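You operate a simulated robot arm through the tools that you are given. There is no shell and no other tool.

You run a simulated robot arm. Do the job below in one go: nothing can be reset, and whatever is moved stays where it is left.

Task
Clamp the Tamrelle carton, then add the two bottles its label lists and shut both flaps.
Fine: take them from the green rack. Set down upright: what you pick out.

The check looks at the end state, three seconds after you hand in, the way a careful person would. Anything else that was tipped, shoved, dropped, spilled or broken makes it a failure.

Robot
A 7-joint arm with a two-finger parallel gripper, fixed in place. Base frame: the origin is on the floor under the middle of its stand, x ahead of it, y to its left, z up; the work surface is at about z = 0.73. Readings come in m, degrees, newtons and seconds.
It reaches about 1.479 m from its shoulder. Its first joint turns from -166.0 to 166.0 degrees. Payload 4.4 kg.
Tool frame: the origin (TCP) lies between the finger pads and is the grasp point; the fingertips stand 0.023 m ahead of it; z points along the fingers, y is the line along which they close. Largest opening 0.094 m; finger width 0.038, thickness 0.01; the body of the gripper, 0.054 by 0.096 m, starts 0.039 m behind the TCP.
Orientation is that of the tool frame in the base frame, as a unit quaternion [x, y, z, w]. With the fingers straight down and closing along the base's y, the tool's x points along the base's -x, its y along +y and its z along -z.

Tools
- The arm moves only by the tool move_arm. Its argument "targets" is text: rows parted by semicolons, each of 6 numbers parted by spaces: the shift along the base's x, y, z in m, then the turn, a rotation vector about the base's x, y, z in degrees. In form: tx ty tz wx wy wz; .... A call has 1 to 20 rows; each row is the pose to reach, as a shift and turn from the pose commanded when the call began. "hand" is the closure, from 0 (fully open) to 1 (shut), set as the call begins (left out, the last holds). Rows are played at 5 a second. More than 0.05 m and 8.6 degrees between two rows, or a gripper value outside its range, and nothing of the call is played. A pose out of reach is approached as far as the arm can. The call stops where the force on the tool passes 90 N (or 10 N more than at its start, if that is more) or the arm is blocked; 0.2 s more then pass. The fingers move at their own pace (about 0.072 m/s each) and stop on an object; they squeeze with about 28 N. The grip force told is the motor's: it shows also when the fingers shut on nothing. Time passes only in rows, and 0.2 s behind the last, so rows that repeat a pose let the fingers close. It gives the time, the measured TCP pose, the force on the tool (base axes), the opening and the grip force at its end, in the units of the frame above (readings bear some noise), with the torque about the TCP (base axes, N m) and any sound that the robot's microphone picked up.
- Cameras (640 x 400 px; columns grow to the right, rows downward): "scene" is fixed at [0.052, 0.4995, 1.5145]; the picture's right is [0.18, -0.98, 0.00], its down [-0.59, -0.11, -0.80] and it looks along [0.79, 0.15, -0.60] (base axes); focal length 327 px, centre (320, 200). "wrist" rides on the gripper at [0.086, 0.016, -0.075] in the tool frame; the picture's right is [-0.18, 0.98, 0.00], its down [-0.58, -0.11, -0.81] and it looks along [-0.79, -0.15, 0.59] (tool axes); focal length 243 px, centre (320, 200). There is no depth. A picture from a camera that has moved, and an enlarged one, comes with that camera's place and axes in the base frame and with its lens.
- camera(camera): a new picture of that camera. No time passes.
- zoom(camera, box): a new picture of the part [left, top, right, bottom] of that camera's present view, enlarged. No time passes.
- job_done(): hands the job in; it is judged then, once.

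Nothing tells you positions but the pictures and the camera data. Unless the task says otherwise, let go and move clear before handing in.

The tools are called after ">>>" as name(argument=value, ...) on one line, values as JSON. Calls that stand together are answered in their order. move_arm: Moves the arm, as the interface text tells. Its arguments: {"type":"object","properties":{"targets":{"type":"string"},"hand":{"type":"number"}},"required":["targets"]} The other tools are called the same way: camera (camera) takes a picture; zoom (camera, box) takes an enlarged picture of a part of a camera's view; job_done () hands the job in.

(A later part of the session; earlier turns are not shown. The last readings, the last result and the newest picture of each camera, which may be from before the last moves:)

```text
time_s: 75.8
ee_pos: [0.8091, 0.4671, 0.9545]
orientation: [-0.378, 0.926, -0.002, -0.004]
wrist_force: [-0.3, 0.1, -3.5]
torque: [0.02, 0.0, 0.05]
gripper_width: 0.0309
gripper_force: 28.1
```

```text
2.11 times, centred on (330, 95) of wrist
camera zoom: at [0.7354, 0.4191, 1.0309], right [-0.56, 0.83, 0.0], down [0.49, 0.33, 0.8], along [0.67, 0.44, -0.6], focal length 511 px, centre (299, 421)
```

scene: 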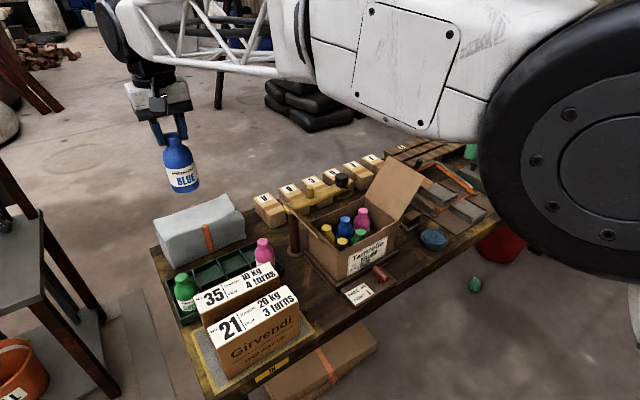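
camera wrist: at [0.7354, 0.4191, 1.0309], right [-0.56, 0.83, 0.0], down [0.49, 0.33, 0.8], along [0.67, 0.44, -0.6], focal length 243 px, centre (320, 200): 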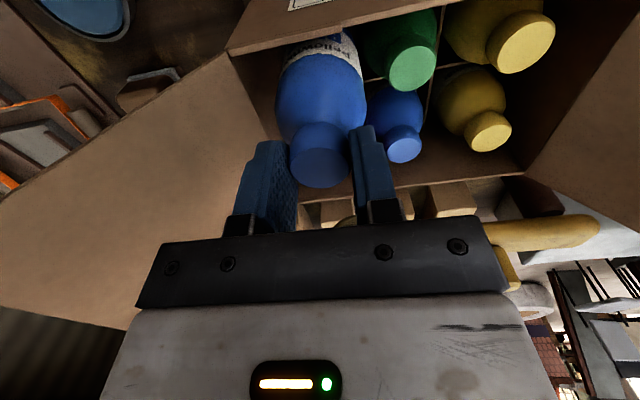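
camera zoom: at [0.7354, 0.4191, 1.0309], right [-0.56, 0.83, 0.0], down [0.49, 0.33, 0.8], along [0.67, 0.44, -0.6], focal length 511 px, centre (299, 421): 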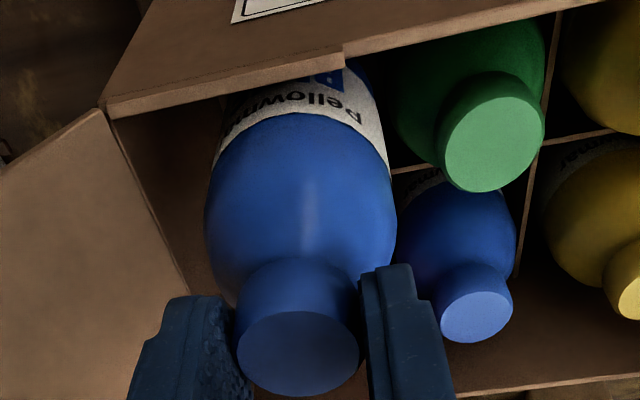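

Working out the divider positions puts this cell at u = 0.138–0.210 m along the carton, so I'm about 5 mm too close to the green bottle's divider. I'll shift 5 mm toward the right end before going deeper.

>>> move_arm(targets="0.0017 -0.0018 0 0 0 0; 0.0035 -0.0036 0 0 0 0; 0.0035 -0.0036 0 0 0 0; 0.0035 -0.0036 -0.01 0 0 0; 0.0035 -0.0036 -0.02 0 0 0; 0.0035 -0.0036 -0.03 0 0 0; 0.0035 -0.0036 -0.03 0 0 0")

>>> zoom(camera="wrist", box=[210, 0, 450, 190])

```text
time_s: 77.4
ee_pos: [0.8132, 0.4638, 0.9254]
orientation: [-0.377, 0.926, -0.002, -0.003]
wrist_force: [-0.9, 0.2, -1.9]
torque: [0.02, 0.0, 0.01]
gripper_width: 0.0308
gripper_force: 28.2
```

```text
2.11 times, centred on (330, 95) of wrist
camera zoom: at [0.7402, 0.4147, 1.0011], right [-0.56, 0.83, 0.0], down [0.49, 0.33, 0.8], along [0.67, 0.44, -0.6], focal length 511 px, centre (299, 421)
```

zoom: 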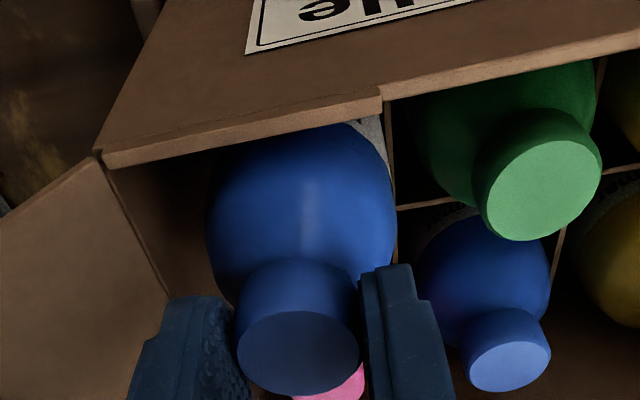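

The divider is visible right beside the bottle with a small gap. I'll continue down carefully.

>>> move_arm(targets="0 0 -0.01 0 0 0; 0 0 -0.02 0 0 0; 0 0 -0.03 0 0 0; 0 0 -0.036 0 0 0; 0 0 -0.036 0 0 0")

>>> zoom(camera="wrist", box=[210, 0, 450, 190])

```text
time_s: 78.6
ee_pos: [0.8123, 0.4636, 0.8882]
orientation: [-0.377, 0.926, -0.003, -0.003]
wrist_force: [0.0, 0.2, -2.3]
torque: [-0.02, -0.01, -0.01]
gripper_width: 0.0308
gripper_force: 28.1
```

```text
2.11 times, centred on (330, 95) of wrist
camera zoom: at [0.739, 0.4146, 0.9648], right [-0.56, 0.83, 0.0], down [0.49, 0.33, 0.8], along [0.67, 0.44, -0.6], focal length 511 px, centre (299, 421)
```

zoom: 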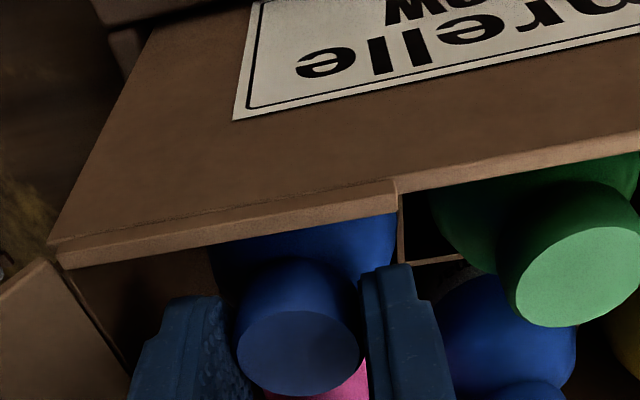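

>>> move_arm(targets="0 0 -0.003 0 0 0; 0 0 -0.006 0 0 0; 0 0 -0.009 0 0 0; 0 0 -0.009 0 0 0")

```text
time_s: 79.6
ee_pos: [0.812, 0.4627, 0.8803]
orientation: [-0.377, 0.926, -0.002, -0.002]
wrist_force: [-0.1, 0.0, -2.5]
torque: [0.04, 0.04, 0.02]
gripper_width: 0.0309
gripper_force: 27.9
```

>>> move_arm(targets="0 0 -0.0015 0 0 0; 0 0 -0.003 0 0 0; 0 0 -0.0045 0 0 0; 0 0 -0.0045 0 0 0")

```text
time_s: 80.6
ee_pos: [0.8126, 0.4634, 0.8753]
orientation: [-0.378, 0.926, -0.002, -0.003]
wrist_force: [0.3, 0.0, -3.1]
torque: [0.01, 0.02, 0.01]
gripper_width: 0.0306
gripper_force: 28.1
```

>>> move_arm(targets="0 0 -0.0015 0 0 0; 0 0 -0.003 0 0 0; 0 0 -0.003 0 0 0")

```text
time_s: 81.4
ee_pos: [0.8136, 0.4641, 0.8733]
orientation: [-0.377, 0.926, -0.002, -0.001]
wrist_force: [-3.8, -1.5, 21.0]
torque: [-0.35, 0.28, -0.01]
gripper_width: 0.031
gripper_force: 28.1
```

Contact reads +21 N at the expected floor height, so the blue bottle is standing. I'll ease up and release with a small opening.

>>> move_arm(targets="0 0 0.001 0 0 0; 0 0 0.0018 0 0 0; 0 0 0.0018 0 0 0")

>>> move_arm(targets="0 0 0 0 0 0; 0 0 0 0 0 0; 0 0 0 0 0 0", hand=0.53)

>>> zoom(camera="wrist", box=[210, 40, 450, 230])

```text
time_s: 82.2
ee_pos: [0.8128, 0.4632, 0.8736]
orientation: [-0.377, 0.926, -0.002, -0.003]
wrist_force: [3.3, 0.2, 7.3]
torque: [0.14, -0.39, 0.0]
gripper_width: 0.0308
gripper_force: 27.7
```

```text
time_s: 83.0
ee_pos: [0.8128, 0.4643, 0.8725]
orientation: [-0.377, 0.926, -0.003, -0.002]
wrist_force: [0.2, 0.7, -0.3]
torque: [-0.01, 0.02, 0.02]
gripper_width: 0.0441
gripper_force: 0.1
```

```text
2.11 times, centred on (330, 135) of wrist
camera zoom: at [0.7399, 0.4154, 0.9503], right [-0.56, 0.83, 0.0], down [0.49, 0.33, 0.8], along [0.67, 0.44, -0.6], focal length 511 px, centre (299, 337)
```

zoom: 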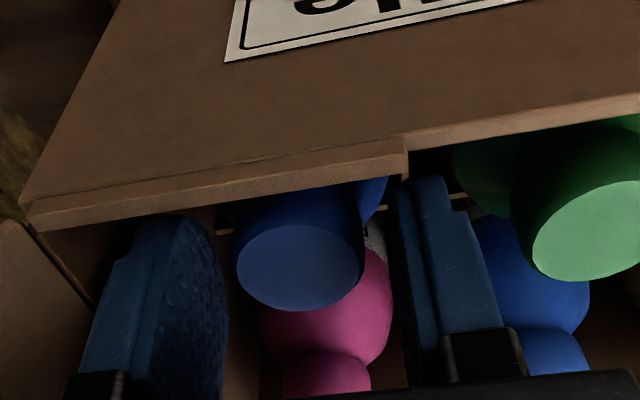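

Released with no residual force. I'll rise straight up and inspect everything.

>>> move_arm(targets="0 0 0.02 0 0 0; 0 0 0.05 0 0 0; 0 0 0.09 0 0 0; 0 0 0.13 0 0 0; 0 0 0.17 0 0 0; 0 0 0.21 0 0 0; 0 0 0.25 0 0 0; 0 0 0.29 0 0 0; 0 0 0.29 0 0 0")

>>> camera(camera="wrist")

>>> zoom(camera="scene", box=[270, 140, 440, 300])

```text
time_s: 85.0
ee_pos: [0.8131, 0.4646, 1.1667]
orientation: [-0.377, 0.926, -0.003, -0.003]
wrist_force: [0.1, -0.5, -0.5]
torque: [0.01, 0.01, 0.01]
gripper_width: 0.0441
gripper_force: 0.1
```

```text
taken
camera wrist: at [0.7401, 0.4154, 1.2425], right [-0.56, 0.83, 0.0], down [0.49, 0.33, 0.8], along [0.67, 0.44, -0.6], focal length 243 px, centre (320, 200)
```

wrist: 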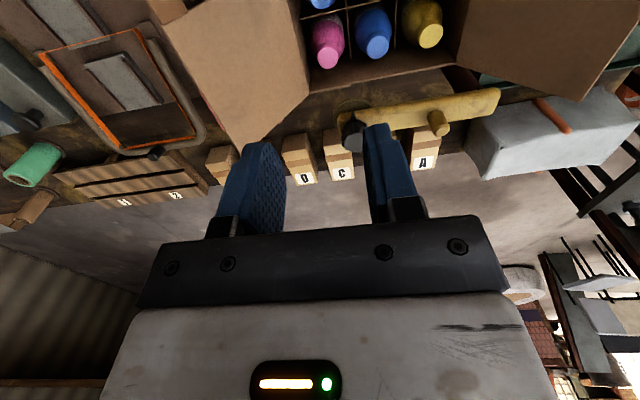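

```text
2.50 times, centred on (355, 220) of scene
camera zoom: at [0.052, 0.4995, 1.5145], right [0.18, -0.98, 0.0], down [-0.59, -0.11, -0.8], along [0.79, 0.15, -0.6], focal length 818 px, centre (232, 150)
```

zoom: 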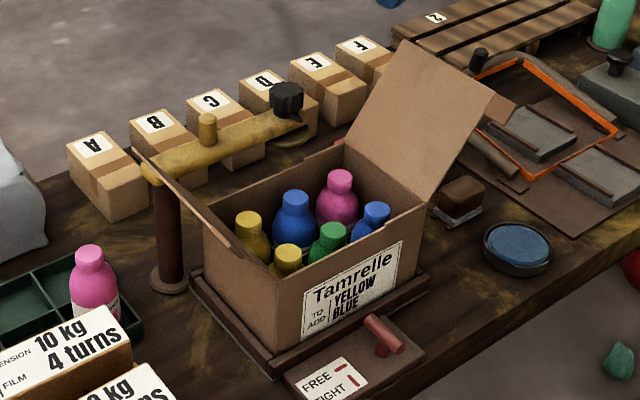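

Both bottles stand in their cells and the clamp is at TIGHT. Before moving the flaps, I'll look closely at them and their hinges.

>>> zoom(camera="scene", box=[295, 190, 345, 260])

>>> zoom(camera="scene", box=[345, 150, 435, 250])

>>> zoom(camera="wrist", box=[160, 0, 460, 160])

>>> zoom(camera="wrist", box=[430, 0, 640, 140])

```text
5.71 times, centred on (320, 225) of scene
camera zoom: at [0.052, 0.4995, 1.5145], right [0.18, -0.98, 0.0], down [-0.59, -0.11, -0.8], along [0.79, 0.15, -0.6], focal length 1870 px, centre (320, 57)
```

zoom: 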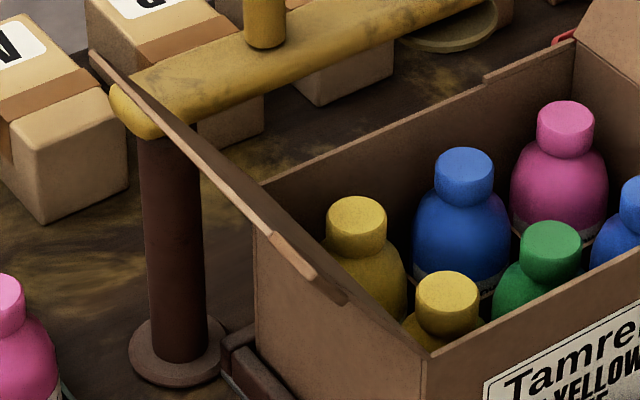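

```text
4.00 times, centred on (390, 200) of scene
camera zoom: at [0.052, 0.4995, 1.5145], right [0.18, -0.98, 0.0], down [-0.59, -0.11, -0.8], along [0.79, 0.15, -0.6], focal length 1309 px, centre (40, 200)
```

zoom: 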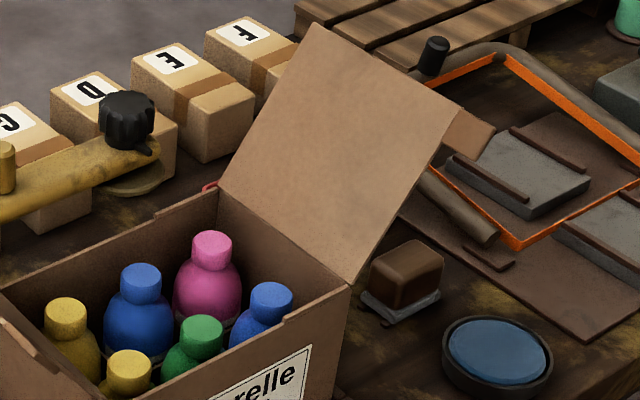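

```text
2.13 times, centred on (310, 80) of wrist
camera zoom: at [0.7401, 0.4154, 1.2425], right [-0.56, 0.83, 0.0], down [0.49, 0.33, 0.8], along [0.67, 0.44, -0.6], focal length 518 px, centre (341, 456)
```

zoom: 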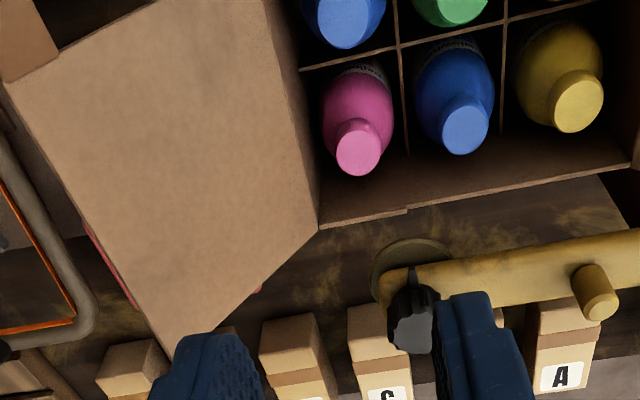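

```text
2.86 times, centred on (535, 70) of wrist
camera zoom: at [0.7401, 0.4154, 1.2425], right [-0.56, 0.83, 0.0], down [0.49, 0.33, 0.8], along [0.67, 0.44, -0.6], focal length 693 px, centre (-294, 571)
```

zoom: 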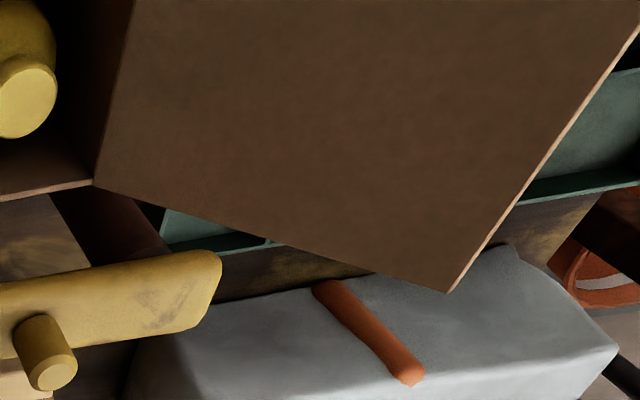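

The details settle the closing order. Both flaps are about 0.155 m long and stand open at about 58°, and the rim is stepped up at the right end, so the left flap goes down first and the right one lies on top. I'll shut the fingers and move to the outside of the left flap.

>>> move_arm(targets="-0.026 0.028 0 0 0 0; -0.052 0.056 0 0 0 0; -0.078 0.084 0 0 0 0; -0.104 0.112 0 0 0 0; -0.13 0.14 0 0 0 0; -0.156 0.168 0 0 0 0; -0.182 0.197 0 0 0 0; -0.2049 0.2219 0 0 0 0; -0.2049 0.2219 -0.03 0 0 0; -0.2049 0.2219 -0.06 0 0 0; -0.2049 0.2219 -0.06 0 0 0", hand=1)

>>> camera(camera="wrist")

>>> zoom(camera="scene", box=[230, 130, 430, 290])

```text
time_s: 87.4
ee_pos: [0.6079, 0.6831, 1.1048]
orientation: [-0.379, 0.926, -0.001, -0.003]
wrist_force: [0.3, 0.1, -0.5]
torque: [0.02, 0.0, 0.01]
gripper_width: 0.0002
gripper_force: 27.7
```

```text
taken
camera wrist: at [0.5352, 0.6349, 1.1812], right [-0.56, 0.83, 0.0], down [0.49, 0.33, 0.8], along [0.67, 0.44, -0.6], focal length 243 px, centre (320, 200)
```

wrist: 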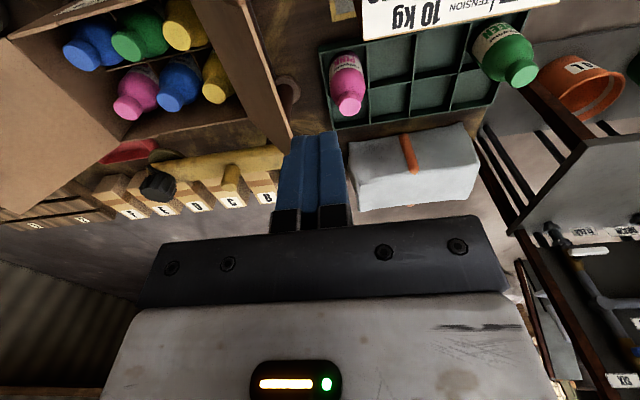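

```text
2.50 times, centred on (330, 210) of scene
camera zoom: at [0.052, 0.4995, 1.5145], right [0.18, -0.98, 0.0], down [-0.59, -0.11, -0.8], along [0.79, 0.15, -0.6], focal length 818 px, centre (295, 175)
```

zoom: 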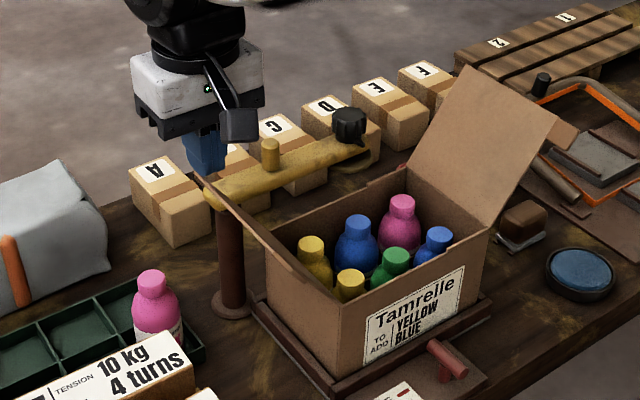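

>>> zoom(camera="wrist", box=[170, 0, 370, 180])

```text
2.22 times, centred on (270, 90) of wrist
camera zoom: at [0.5352, 0.6349, 1.1812], right [-0.56, 0.83, 0.0], down [0.49, 0.33, 0.8], along [0.67, 0.44, -0.6], focal length 539 px, centre (431, 444)
```

zoom: 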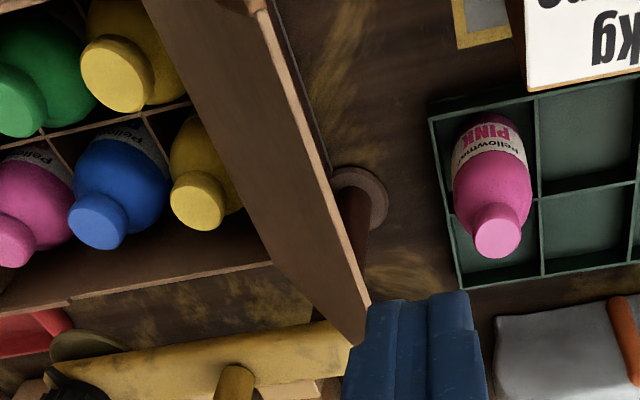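

The fingers are outside the left flap with room to spare. I'll lower so the tips meet the upper part of the flap, then push gently toward the carton.

>>> move_arm(targets="0 0 -0.03 0 0 0; 0 0 -0.06 0 0 0; 0 0 -0.085 0 0 0; 0 0 -0.094 0 0 0; 0.0104 -0.0108 -0.094 0 0 0; 0.0209 -0.0216 -0.094 0 0 0; 0.0313 -0.0324 -0.094 0 0 0; 0.0417 -0.0431 -0.094 0 0 0; 0.0473 -0.0489 -0.094 0 0 0; 0.0473 -0.0489 -0.094 0 0 0")

>>> camera(camera="wrist")

>>> zoom(camera="scene", box=[230, 130, 430, 290])

```text
time_s: 89.5
ee_pos: [0.6552, 0.6399, 1.0198]
orientation: [-0.378, 0.926, 0.001, 0.004]
wrist_force: [-8.2, 0.4, 17.3]
torque: [-0.24, -0.05, -0.1]
gripper_width: 0.0
gripper_force: 28.3
stopped in row 10: the force on the tool passed its limit at 95 N (the readings are from after the stop); the commanded pose is now the measured one
```

```text
taken
camera wrist: at [0.5821, 0.5908, 1.0964], right [-0.56, 0.83, 0.0], down [0.49, 0.33, 0.81], along [0.67, 0.45, -0.59], focal length 243 px, centre (320, 200)
```

wrist: 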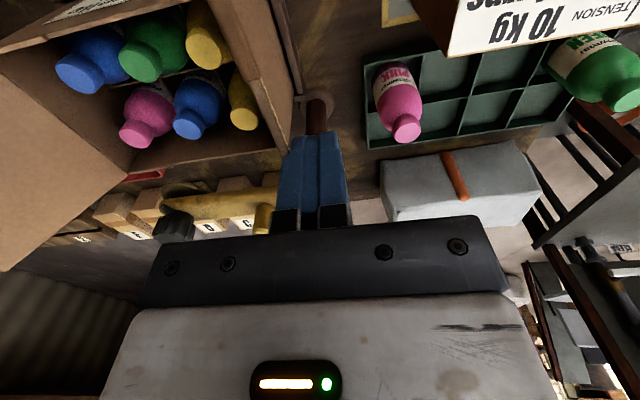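

```text
2.50 times, centred on (330, 210) of scene
camera zoom: at [0.052, 0.4995, 1.5145], right [0.18, -0.98, 0.0], down [-0.59, -0.11, -0.8], along [0.79, 0.15, -0.6], focal length 818 px, centre (295, 175)
```

zoom: 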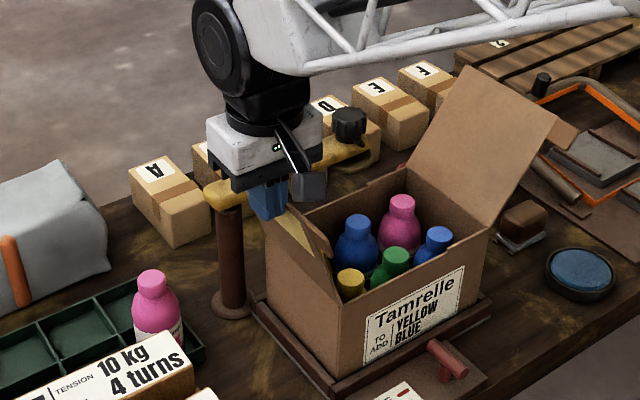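

The call stopped at the force limit, so something is jammed against the flap. I'll look closely before moving again.

>>> zoom(camera="scene", box=[290, 170, 370, 250])

>>> zoom(camera="wrist", box=[170, 0, 370, 180])

```text
5.00 times, centred on (330, 210) of scene
camera zoom: at [0.052, 0.4995, 1.5145], right [0.18, -0.98, 0.0], down [-0.59, -0.11, -0.8], along [0.79, 0.15, -0.6], focal length 1636 px, centre (270, 150)
```

zoom: 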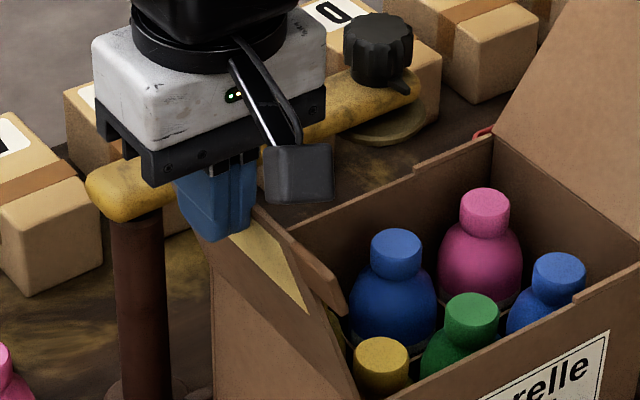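

```text
2.22 times, centred on (270, 90) of wrist
camera zoom: at [0.5821, 0.5908, 1.0964], right [-0.56, 0.83, 0.0], down [0.49, 0.33, 0.81], along [0.67, 0.45, -0.59], focal length 539 px, centre (431, 444)
```

zoom: 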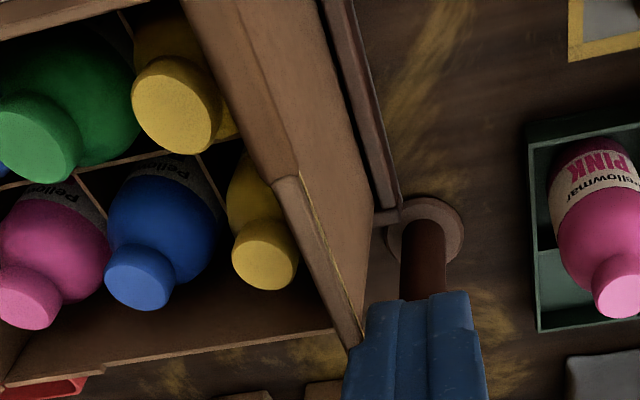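

The flap has turned from about 56° to 70°, and the reaction is mostly upward. Its edge is probably catching under the finger carriage as it rises toward vertical. I'll raise the tool a little and push on in small steps.

>>> move_arm(targets="-0.002 0.002 0.004 0 0 0; -0.002 0.002 0.009 0 0 0; -0.002 0.002 0.014 0 0 0; -0.002 0.002 0.014 0 0 0")

>>> zoom(camera="scene", box=[290, 170, 370, 250])

```text
time_s: 90.5
ee_pos: [0.654, 0.6418, 1.0338]
orientation: [-0.378, 0.926, 0.0, 0.003]
wrist_force: [0.4, 0.6, 0.5]
torque: [0.01, 0.0, 0.0]
gripper_width: 0.0001
gripper_force: 27.8
```

```text
5.00 times, centred on (330, 210) of scene
camera zoom: at [0.052, 0.4995, 1.5145], right [0.18, -0.98, 0.0], down [-0.59, -0.11, -0.8], along [0.79, 0.15, -0.6], focal length 1636 px, centre (270, 150)
```

zoom: 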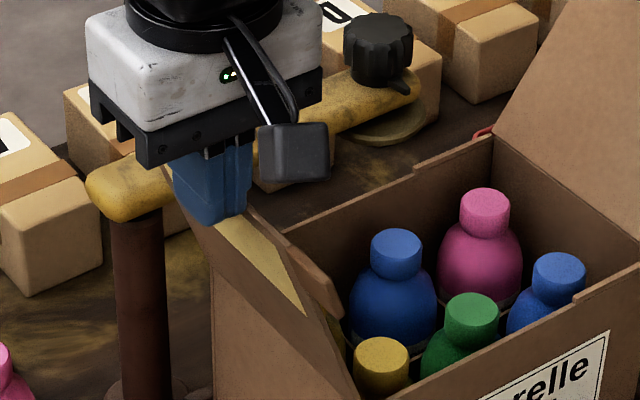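

The force dropped to zero and the flap holds its position, so the hinge has friction. I'll push slowly inward again at this height.

>>> move_arm(targets="0.0042 -0.0043 0 0 0 0; 0.0083 -0.0086 0 0 0 0; 0.0125 -0.0129 0 0 0 0; 0.0167 -0.0173 0 0 0 0; 0.0209 -0.0216 0 0 0 0; 0.0209 -0.0216 0 0 0 0")

>>> zoom(camera="scene", box=[290, 170, 370, 250])

```text
time_s: 91.8
ee_pos: [0.6743, 0.6207, 1.0322]
orientation: [-0.377, 0.926, 0.0, 0.003]
wrist_force: [-0.3, -0.9, 0.3]
torque: [0.01, 0.03, 0.01]
gripper_width: 0.0
gripper_force: 27.9
```

```text
5.00 times, centred on (330, 210) of scene
camera zoom: at [0.052, 0.4995, 1.5145], right [0.18, -0.98, 0.0], down [-0.59, -0.11, -0.8], along [0.79, 0.15, -0.6], focal length 1636 px, centre (270, 150)
```

zoom: 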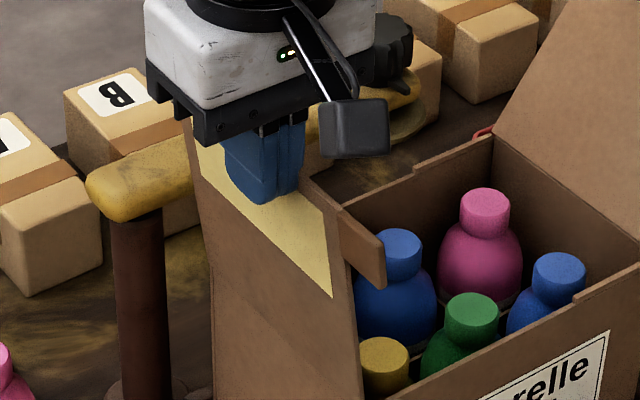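

The flap now follows smoothly with almost no force and is near vertical. I'll keep pushing it past vertical.

>>> move_arm(targets="0.0056 -0.0058 0 0 0 0; 0.0111 -0.0115 0 0 0 0; 0.0167 -0.0173 0 0 0 0; 0.0222 -0.023 0 0 0 0; 0.0278 -0.0288 0 0 0 0; 0.0334 -0.0345 0 0 0 0; 0.0389 -0.0403 0 0 0 0; 0.0445 -0.046 0 0 0 0; 0.0445 -0.046 0 0 0 0")

>>> zoom(camera="scene", box=[270, 150, 430, 270])

>>> camera(camera="wrist")

```text
time_s: 93.8
ee_pos: [0.7211, 0.5743, 1.0342]
orientation: [-0.378, 0.926, 0.0, 0.003]
wrist_force: [-0.6, -0.2, 0.1]
torque: [-0.02, -0.03, 0.01]
gripper_width: 0.0001
gripper_force: 28.2
```

```text
3.33 times, centred on (350, 210) of scene
camera zoom: at [0.052, 0.4995, 1.5145], right [0.18, -0.98, 0.0], down [-0.59, -0.11, -0.8], along [0.79, 0.15, -0.6], focal length 1091 px, centre (220, 167)
```

zoom: 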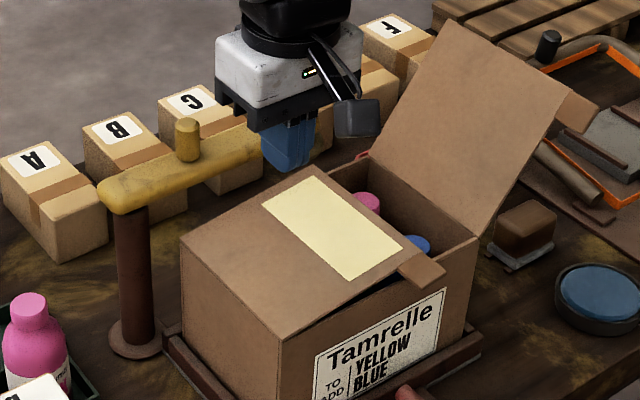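

```text
taken
camera wrist: at [0.6464, 0.5246, 1.1089], right [-0.56, 0.83, 0.0], down [0.49, 0.33, 0.81], along [0.67, 0.45, -0.59], focal length 243 px, centre (320, 200)
```

wrist: 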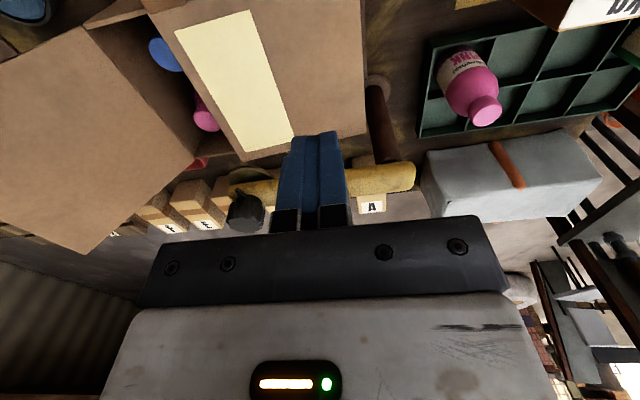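

The left flap has folded over and is nearly flat. On its upper face is a pale strip that looks like adhesive, so it's right that this flap goes under the other. I'll check how closed it is.

>>> zoom(camera="scene", box=[305, 185, 395, 255])

>>> zoom(camera="wrist", box=[80, 0, 400, 180])

```text
5.71 times, centred on (350, 220) of scene
camera zoom: at [0.052, 0.4995, 1.5145], right [0.18, -0.98, 0.0], down [-0.59, -0.11, -0.8], along [0.79, 0.15, -0.6], focal length 1870 px, centre (149, 86)
```

zoom: 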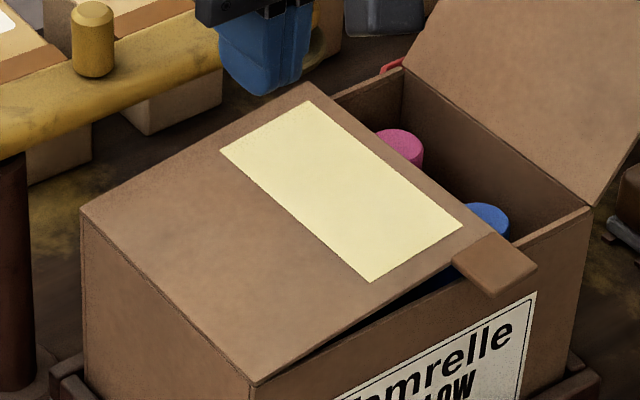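

```text
2.00 times, centred on (240, 90) of wrist
camera zoom: at [0.6464, 0.5246, 1.1089], right [-0.56, 0.83, 0.0], down [0.49, 0.33, 0.81], along [0.67, 0.45, -0.59], focal length 485 px, centre (480, 420)
```

zoom: 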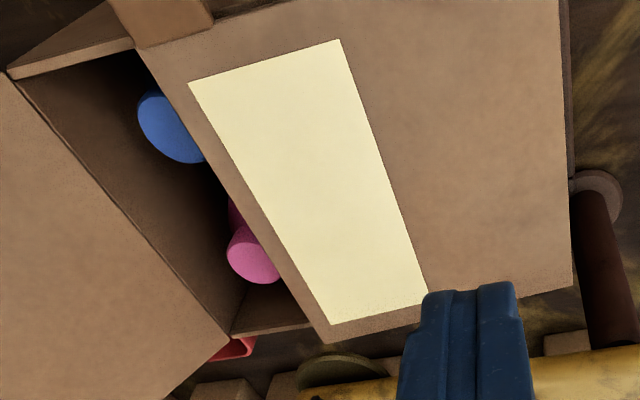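

The left flap rests about 5° short of flat. I'll press it gently near its hinge, away from the adhesive strip, to see whether it settles and stays.

>>> move_arm(targets="0.0197 -0.0031 0 0 0 0; 0.0197 -0.0031 -0.04 0 0 0; 0.0197 -0.0031 -0.075 0 0 0; 0.0197 -0.0031 -0.1 0 0 0; 0.0197 -0.0031 -0.108 0 0 0; 0.0197 -0.0031 -0.113 0 0 0; 0.0197 -0.0031 -0.116 0 0 0; 0.0197 -0.0031 -0.116 0 0 0")

>>> zoom(camera="scene", box=[290, 170, 410, 270])

```text
time_s: 95.7
ee_pos: [0.7382, 0.5717, 0.9171]
orientation: [-0.377, 0.926, 0.001, 0.003]
wrist_force: [-0.4, 0.6, -0.5]
torque: [-0.02, 0.01, -0.01]
gripper_width: 0.0
gripper_force: 27.7
```

```text
4.00 times, centred on (350, 220) of scene
camera zoom: at [0.052, 0.4995, 1.5145], right [0.18, -0.98, 0.0], down [-0.59, -0.11, -0.8], along [0.79, 0.15, -0.6], focal length 1309 px, centre (200, 120)
```

zoom: 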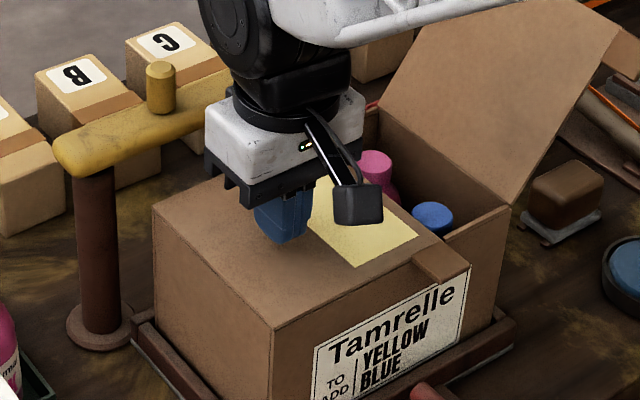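

The left flap has settled fully flat by itself and no pressing was needed. Now I'll rise and go over to the outside of the right flap.

>>> move_arm(targets="0 0 0.04 0 0 0; 0 0 0.085 0 0 0; 0 0 0.13 0 0 0; 0 0 0.175 0 0 0; 0 0 0.22 0 0 0; 0 0 0.255 0 0 0; 0.025 -0.0275 0.26 0 0 0; 0.05 -0.055 0.26 0 0 0; 0.075 -0.0825 0.26 0 0 0; 0.1 -0.11 0.26 0 0 0; 0.125 -0.1375 0.26 0 0 0; 0.15 -0.165 0.26 0 0 0; 0.175 -0.1925 0.26 0 0 0; 0.2 -0.22 0.26 0 0 0; 0.2 -0.22 0.26 0 0 0; 0.2 -0.22 0.22 0 0 0; 0.2 -0.22 0.18 0 0 0; 0.2 -0.22 0.18 0 0 0")

>>> camera(camera="wrist")

>>> zoom(camera="scene", box=[270, 120, 470, 280])

```text
time_s: 99.5
ee_pos: [0.9381, 0.3518, 1.096]
orientation: [-0.377, 0.926, 0.0, 0.002]
wrist_force: [0.0, 0.5, 0.5]
torque: [-0.01, 0.0, -0.01]
gripper_width: 0.0
gripper_force: 27.8
```

```text
taken
camera wrist: at [0.8654, 0.3023, 1.1717], right [-0.56, 0.83, 0.0], down [0.49, 0.33, 0.81], along [0.67, 0.45, -0.59], focal length 243 px, centre (320, 200)
```

wrist: 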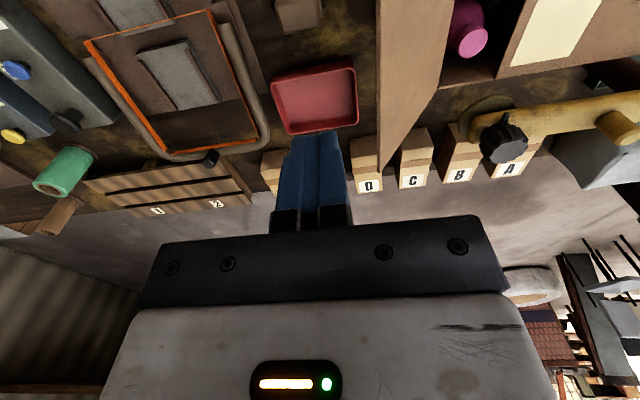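

```text
2.50 times, centred on (370, 200) of scene
camera zoom: at [0.052, 0.4995, 1.5145], right [0.18, -0.98, 0.0], down [-0.59, -0.11, -0.8], along [0.79, 0.15, -0.6], focal length 818 px, centre (195, 200)
```

zoom: 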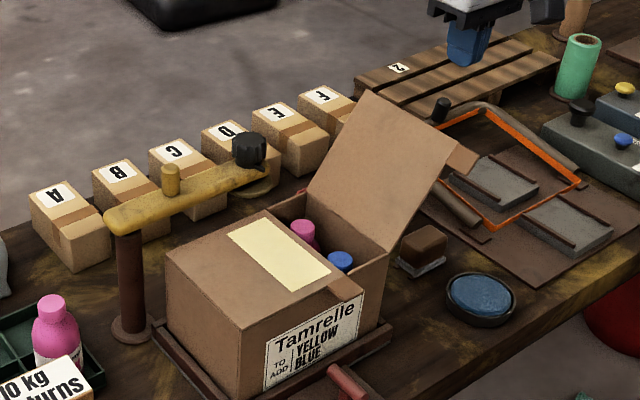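

The fingers are just outside the right flap. I'll lower so the tips meet its upper edge and push it in a first, short stage.

>>> move_arm(targets="0 0 -0.03 0 0 0; 0 0 -0.06 0 0 0; 0 0 -0.081 0 0 0; -0.0056 0.0058 -0.081 0 0 0; -0.0111 0.0115 -0.081 0 0 0; -0.0167 0.0173 -0.081 0 0 0; -0.0222 0.023 -0.081 0 0 0; -0.0278 0.0288 -0.081 0 0 0; -0.0317 0.0328 -0.081 0 0 0; -0.0317 0.0328 -0.081 0 0 0")

>>> camera(camera="wrist")

>>> zoom(camera="scene", box=[310, 120, 470, 260])

```text
time_s: 101.7
ee_pos: [0.9076, 0.3841, 1.0165]
orientation: [-0.378, 0.926, -0.001, 0.004]
wrist_force: [3.9, -4.7, 11.7]
torque: [-0.06, 0.22, 0.13]
gripper_width: 0.0
gripper_force: 28.2
```

```text
taken
camera wrist: at [0.8338, 0.3338, 1.092], right [-0.56, 0.83, 0.0], down [0.49, 0.33, 0.81], along [0.67, 0.45, -0.59], focal length 243 px, centre (320, 200)
```

wrist: 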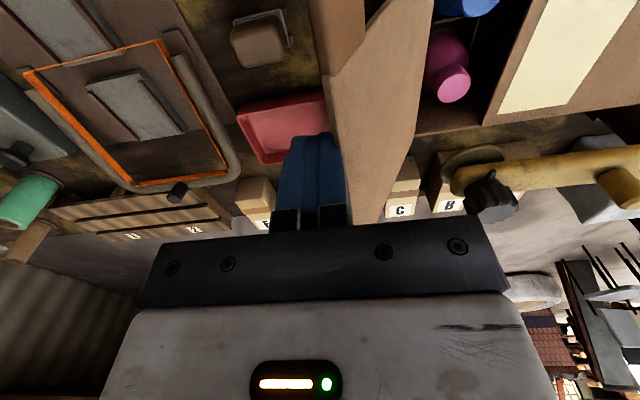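

```text
2.86 times, centred on (390, 190) of scene
camera zoom: at [0.052, 0.4995, 1.5145], right [0.18, -0.98, 0.0], down [-0.59, -0.11, -0.8], along [0.79, 0.15, -0.6], focal length 935 px, centre (120, 229)
```

zoom: 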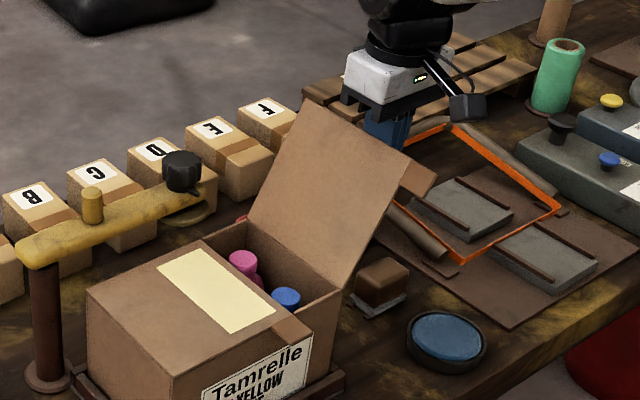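

The flap has begun to move, and I can again feel the upward load that came before the jam. I'll raise the tool and push on, as with the first flap.

>>> move_arm(targets="0.0014 -0.0014 0.006 0 0 0; 0.0014 -0.0014 0.012 0 0 0; 0.0014 -0.0014 0.018 0 0 0; 0.0014 -0.0014 0.0205 0 0 0; 0.0014 -0.0014 0.0205 0 0 0")

>>> move_arm(targets="-0.0042 0.0043 0 0 0 0; -0.0083 0.0086 0 0 0 0; -0.0125 0.0129 0 0 0 0; -0.0167 0.0173 0 0 0 0; -0.0209 0.0216 0 0 0 0; -0.0209 0.0216 0 0 0 0")

>>> camera(camera="wrist")

>>> zoom(camera="scene", box=[310, 120, 470, 260])

```text
time_s: 102.8
ee_pos: [0.9089, 0.3833, 1.0371]
orientation: [-0.378, 0.926, 0.0, 0.003]
wrist_force: [0.3, -0.1, 0.8]
torque: [0.02, -0.05, -0.02]
gripper_width: 0.0
gripper_force: 28.1
```

```text
time_s: 104.2
ee_pos: [0.8855, 0.4037, 1.0363]
orientation: [-0.378, 0.926, -0.001, 0.003]
wrist_force: [0.2, -0.1, 0.3]
torque: [0.0, -0.03, -0.03]
gripper_width: 0.0001
gripper_force: 27.8
```

```text
taken
camera wrist: at [0.8134, 0.3547, 1.1118], right [-0.56, 0.83, 0.0], down [0.49, 0.33, 0.81], along [0.67, 0.45, -0.59], focal length 243 px, centre (320, 200)
```

wrist: 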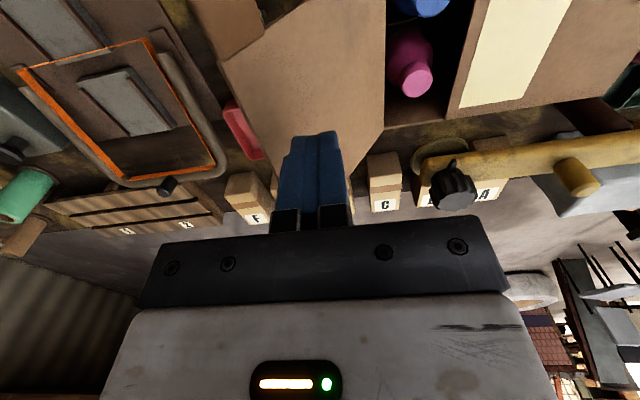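

```text
2.86 times, centred on (390, 190) of scene
camera zoom: at [0.052, 0.4995, 1.5145], right [0.18, -0.98, 0.0], down [-0.59, -0.11, -0.8], along [0.79, 0.15, -0.6], focal length 935 px, centre (120, 229)
```

zoom: 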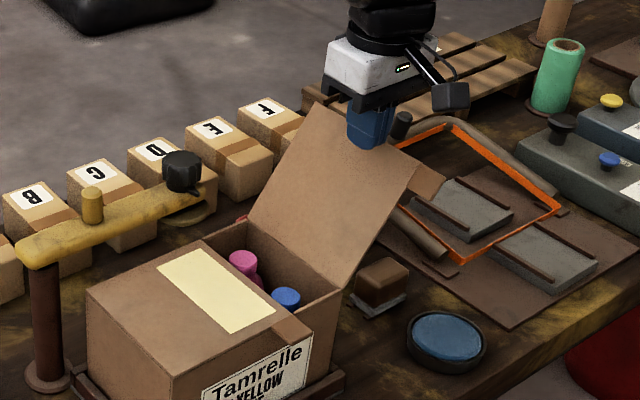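

The fingertips slipped over the top of the flap edge, so the flap is back at its open position. I'll go back outside over the top. On the next push I'll make the fingers rise along the edge's arc so there is no sticking and no slip.

>>> move_arm(targets="0 0 0.03 0 0 0; 0 0 0.055 0 0 0; 0.0188 -0.0194 0.055 0 0 0; 0.0375 -0.0388 0.055 0 0 0; 0.0563 -0.0582 0.055 0 0 0; 0.0563 -0.0582 0.055 0 0 0; 0.0563 -0.0582 0.02 0 0 0; 0.0563 -0.0582 -0.01 0 0 0; 0.0563 -0.0582 -0.0215 0 0 0; 0.0563 -0.0582 -0.0215 0 0 0")

>>> camera(camera="wrist")

>>> zoom(camera="scene", box=[310, 120, 470, 260])

```text
time_s: 106.5
ee_pos: [0.9444, 0.3459, 1.0127]
orientation: [-0.378, 0.926, -0.001, 0.003]
wrist_force: [-0.3, -0.5, 0.5]
torque: [0.0, 0.01, 0.01]
gripper_width: 0.0
gripper_force: 27.9
```

```text
taken
camera wrist: at [0.8701, 0.2976, 1.0894], right [-0.56, 0.83, 0.0], down [0.49, 0.33, 0.81], along [0.67, 0.45, -0.59], focal length 243 px, centre (320, 200)
```

wrist: 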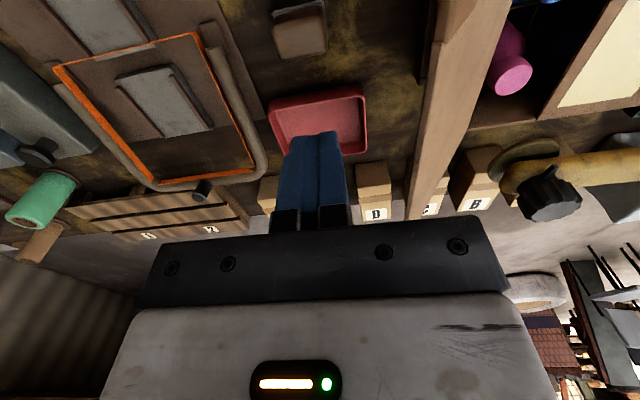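

```text
2.86 times, centred on (390, 190) of scene
camera zoom: at [0.052, 0.4995, 1.5145], right [0.18, -0.98, 0.0], down [-0.59, -0.11, -0.8], along [0.79, 0.15, -0.6], focal length 935 px, centre (120, 229)
```

zoom: 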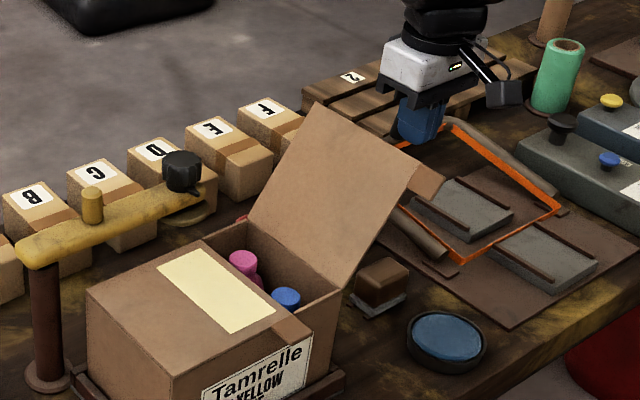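

I'm back outside the flap. Now I'll push inward with a gentle rise that follows the flap edge.

>>> move_arm(targets="-0.0083 0.0086 0 0 0 0; -0.0153 0.0158 0 0 0 0; -0.0222 0.023 0 0 0 0; -0.0257 0.0266 0.001 0 0 0; -0.0292 0.0302 0.003 0 0 0; -0.0341 0.0352 0.006 0 0 0; -0.0389 0.0403 0.008 0 0 0; -0.0431 0.0446 0.01 0 0 0; -0.048 0.0496 0.012 0 0 0; -0.0521 0.0539 0.013 0 0 0; -0.0521 0.0539 0.013 0 0 0")

>>> zoom(camera="scene", box=[310, 120, 470, 260])

>>> camera(camera="wrist")

```text
time_s: 108.8
ee_pos: [0.8919, 0.3991, 1.0277]
orientation: [-0.377, 0.926, 0.0, 0.002]
wrist_force: [0.3, 0.8, -0.4]
torque: [0.02, -0.02, 0.02]
gripper_width: 0.0
gripper_force: 28.0
```

```text
2.86 times, centred on (390, 190) of scene
camera zoom: at [0.052, 0.4995, 1.5145], right [0.18, -0.98, 0.0], down [-0.59, -0.11, -0.8], along [0.79, 0.15, -0.6], focal length 935 px, centre (120, 229)
```

zoom: 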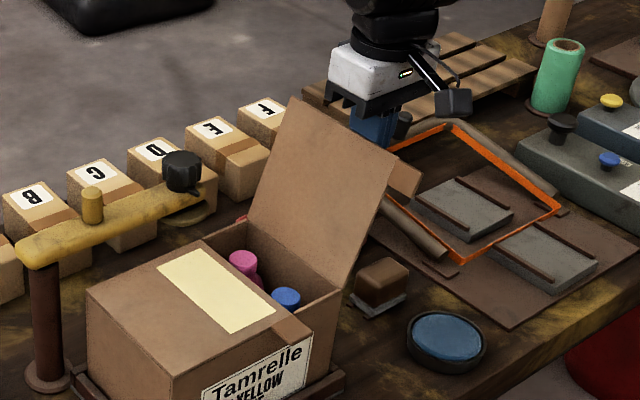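

```text
taken
camera wrist: at [0.8185, 0.3502, 1.1036], right [-0.56, 0.83, 0.0], down [0.49, 0.33, 0.81], along [0.67, 0.45, -0.59], focal length 243 px, centre (320, 200)
```

wrist: 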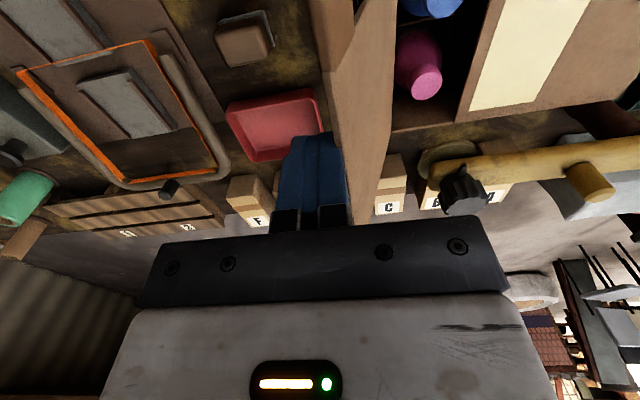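

It's working: the flap is at about 70° and following without force. I'll continue past vertical.

>>> move_arm(targets="-0.0049 0.005 0.001 0 0 0; -0.0097 0.0101 0.002 0 0 0; -0.0146 0.0151 0.003 0 0 0; -0.0195 0.0201 0.003 0 0 0; -0.0243 0.0252 0.003 0 0 0; -0.0292 0.0302 0.003 0 0 0; -0.0341 0.0352 0.003 0 0 0; -0.0389 0.0403 0.003 0 0 0; -0.0438 0.0453 0.003 0 0 0; -0.0487 0.0503 0.003 0 0 0; -0.0535 0.0554 0.003 0 0 0; -0.0584 0.0604 0.003 0 0 0; -0.0633 0.0654 0.003 0 0 0; -0.0633 0.0654 0.003 0 0 0")

>>> zoom(camera="scene", box=[280, 120, 440, 280])

>>> camera(camera="wrist")

```text
time_s: 111.8
ee_pos: [0.8276, 0.4647, 1.0323]
orientation: [-0.378, 0.926, 0.0, 0.002]
wrist_force: [0.6, -0.1, 0.0]
torque: [0.0, 0.02, -0.01]
gripper_width: 0.0002
gripper_force: 28.0
```

```text
2.50 times, centred on (360, 200) of scene
camera zoom: at [0.052, 0.4995, 1.5145], right [0.18, -0.98, 0.0], down [-0.59, -0.11, -0.8], along [0.79, 0.15, -0.6], focal length 818 px, centre (220, 200)
```

zoom: 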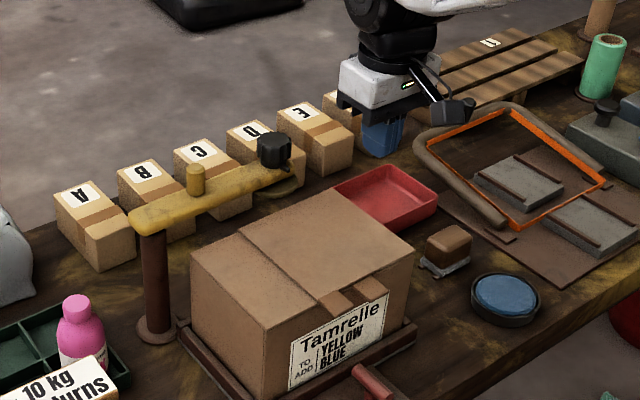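

```text
taken
camera wrist: at [0.7547, 0.4157, 1.1072], right [-0.56, 0.83, 0.0], down [0.49, 0.33, 0.81], along [0.67, 0.45, -0.59], focal length 243 px, centre (320, 200)
```

wrist: 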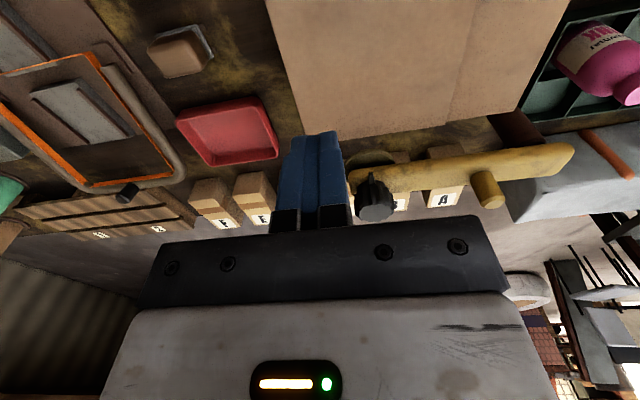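

Both flaps are now down, with the right one over the adhesive strip. I'll check how flush they are.

>>> zoom(camera="scene", box=[310, 185, 400, 265])

>>> zoom(camera="wrist", box=[240, 0, 580, 180])

```text
5.00 times, centred on (355, 225) of scene
camera zoom: at [0.052, 0.4995, 1.5145], right [0.18, -0.98, 0.0], down [-0.59, -0.11, -0.8], along [0.79, 0.15, -0.6], focal length 1636 px, centre (145, 75)
```

zoom: 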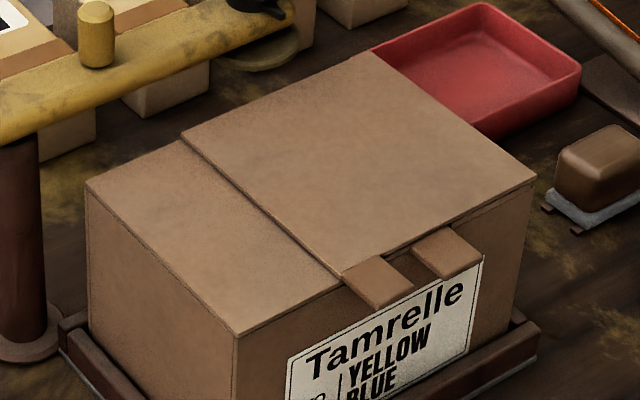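

```text
1.88 times, centred on (410, 90) of wrist
camera zoom: at [0.7547, 0.4157, 1.1072], right [-0.56, 0.83, 0.0], down [0.49, 0.33, 0.81], along [0.67, 0.45, -0.59], focal length 457 px, centre (151, 407)
```

zoom: 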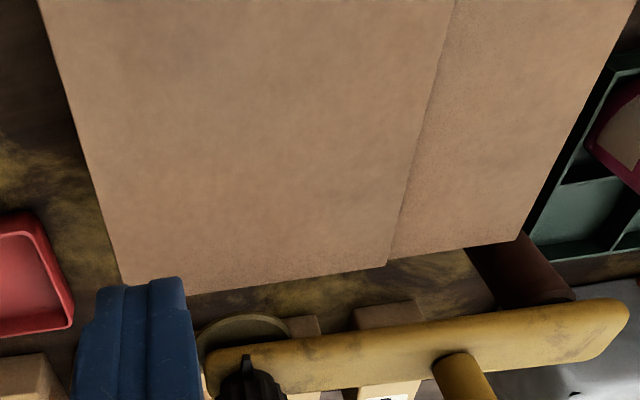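

Both flaps look flush, with the tabs lying flat. Because of the adhesive under the top flap, I'll press lightly over that spot so it bonds, lowering in small steps.

>>> move_arm(targets="-0.012 0.016 0.01 0 0 0; -0.0233 0.0324 0.01 0 0 0; -0.035 0.0486 0 0 0 0; -0.0466 0.0647 -0.02 0 0 0; -0.0466 0.0647 -0.06 0 0 0; -0.0466 0.0647 -0.09 0 0 0; -0.0466 0.0647 -0.104 0 0 0; -0.0466 0.0647 -0.108 0 0 0; -0.0466 0.0647 -0.108 0 0 0")

>>> zoom(camera="scene", box=[290, 160, 420, 270])

```text
time_s: 113.8
ee_pos: [0.7824, 0.5293, 0.9214]
orientation: [-0.378, 0.926, 0.0, 0.003]
wrist_force: [0.1, 0.4, 0.1]
torque: [0.02, -0.02, 0.0]
gripper_width: 0.0
gripper_force: 28.1
```

```text
3.64 times, centred on (355, 215) of scene
camera zoom: at [0.052, 0.4995, 1.5145], right [0.18, -0.98, 0.0], down [-0.59, -0.11, -0.8], along [0.79, 0.15, -0.6], focal length 1190 px, centre (193, 146)
```

zoom: 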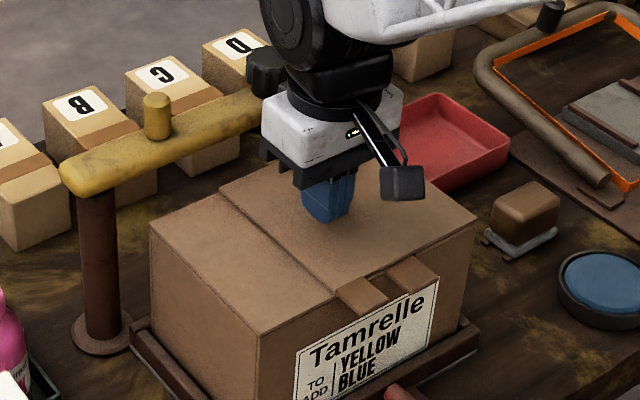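

>>> move_arm(targets="0 0 -0.002 0 0 0; 0 0 -0.004 0 0 0; 0 0 -0.006 0 0 0; 0 0 -0.006 0 0 0")

```text
time_s: 114.8
ee_pos: [0.7818, 0.5299, 0.9175]
orientation: [-0.378, 0.926, 0.0, 0.003]
wrist_force: [-0.5, 0.4, 1.0]
torque: [-0.03, -0.02, -0.02]
gripper_width: 0.0
gripper_force: 27.9
```

>>> move_arm(targets="0 0 -0.002 0 0 0; 0 0 -0.004 0 0 0; 0 0 -0.004 0 0 0")

```text
time_s: 115.7
ee_pos: [0.7826, 0.5299, 0.9128]
orientation: [-0.378, 0.926, -0.001, 0.003]
wrist_force: [0.9, 0.2, -0.8]
torque: [0.02, 0.0, 0.0]
gripper_width: 0.0
gripper_force: 27.8
```

>>> move_arm(targets="0 0 -0.0015 0 0 0; 0 0 -0.003 0 0 0; 0 0 -0.003 0 0 0")

```text
time_s: 116.5
ee_pos: [0.7823, 0.5307, 0.91]
orientation: [-0.378, 0.926, -0.001, 0.003]
wrist_force: [-0.6, 0.8, -0.2]
torque: [-0.01, 0.01, 0.01]
gripper_width: 0.0
gripper_force: 27.9
```

>>> move_arm(targets="0 0 -0.0015 0 0 0; 0 0 -0.003 0 0 0; 0 0 -0.003 0 0 0")

>>> zoom(camera="scene", box=[310, 185, 400, 255])

```text
time_s: 117.2
ee_pos: [0.7828, 0.5299, 0.9077]
orientation: [-0.378, 0.926, 0.001, 0.003]
wrist_force: [-4.3, 2.3, 15.0]
torque: [-0.09, 0.3, -0.06]
gripper_width: 0.0
gripper_force: 28.0
```

```text
5.71 times, centred on (355, 220) of scene
camera zoom: at [0.052, 0.4995, 1.5145], right [0.18, -0.98, 0.0], down [-0.59, -0.11, -0.8], along [0.79, 0.15, -0.6], focal length 1870 px, centre (120, 86)
```

zoom: 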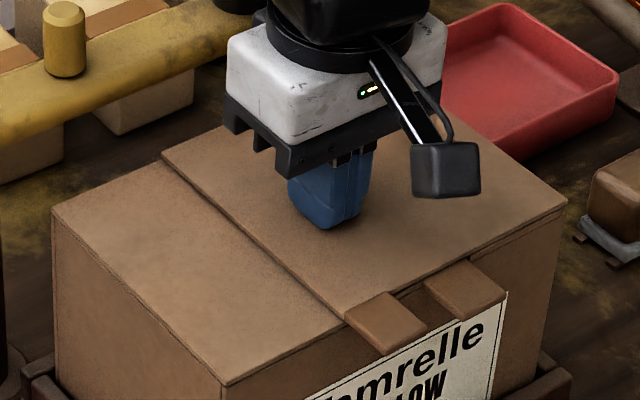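

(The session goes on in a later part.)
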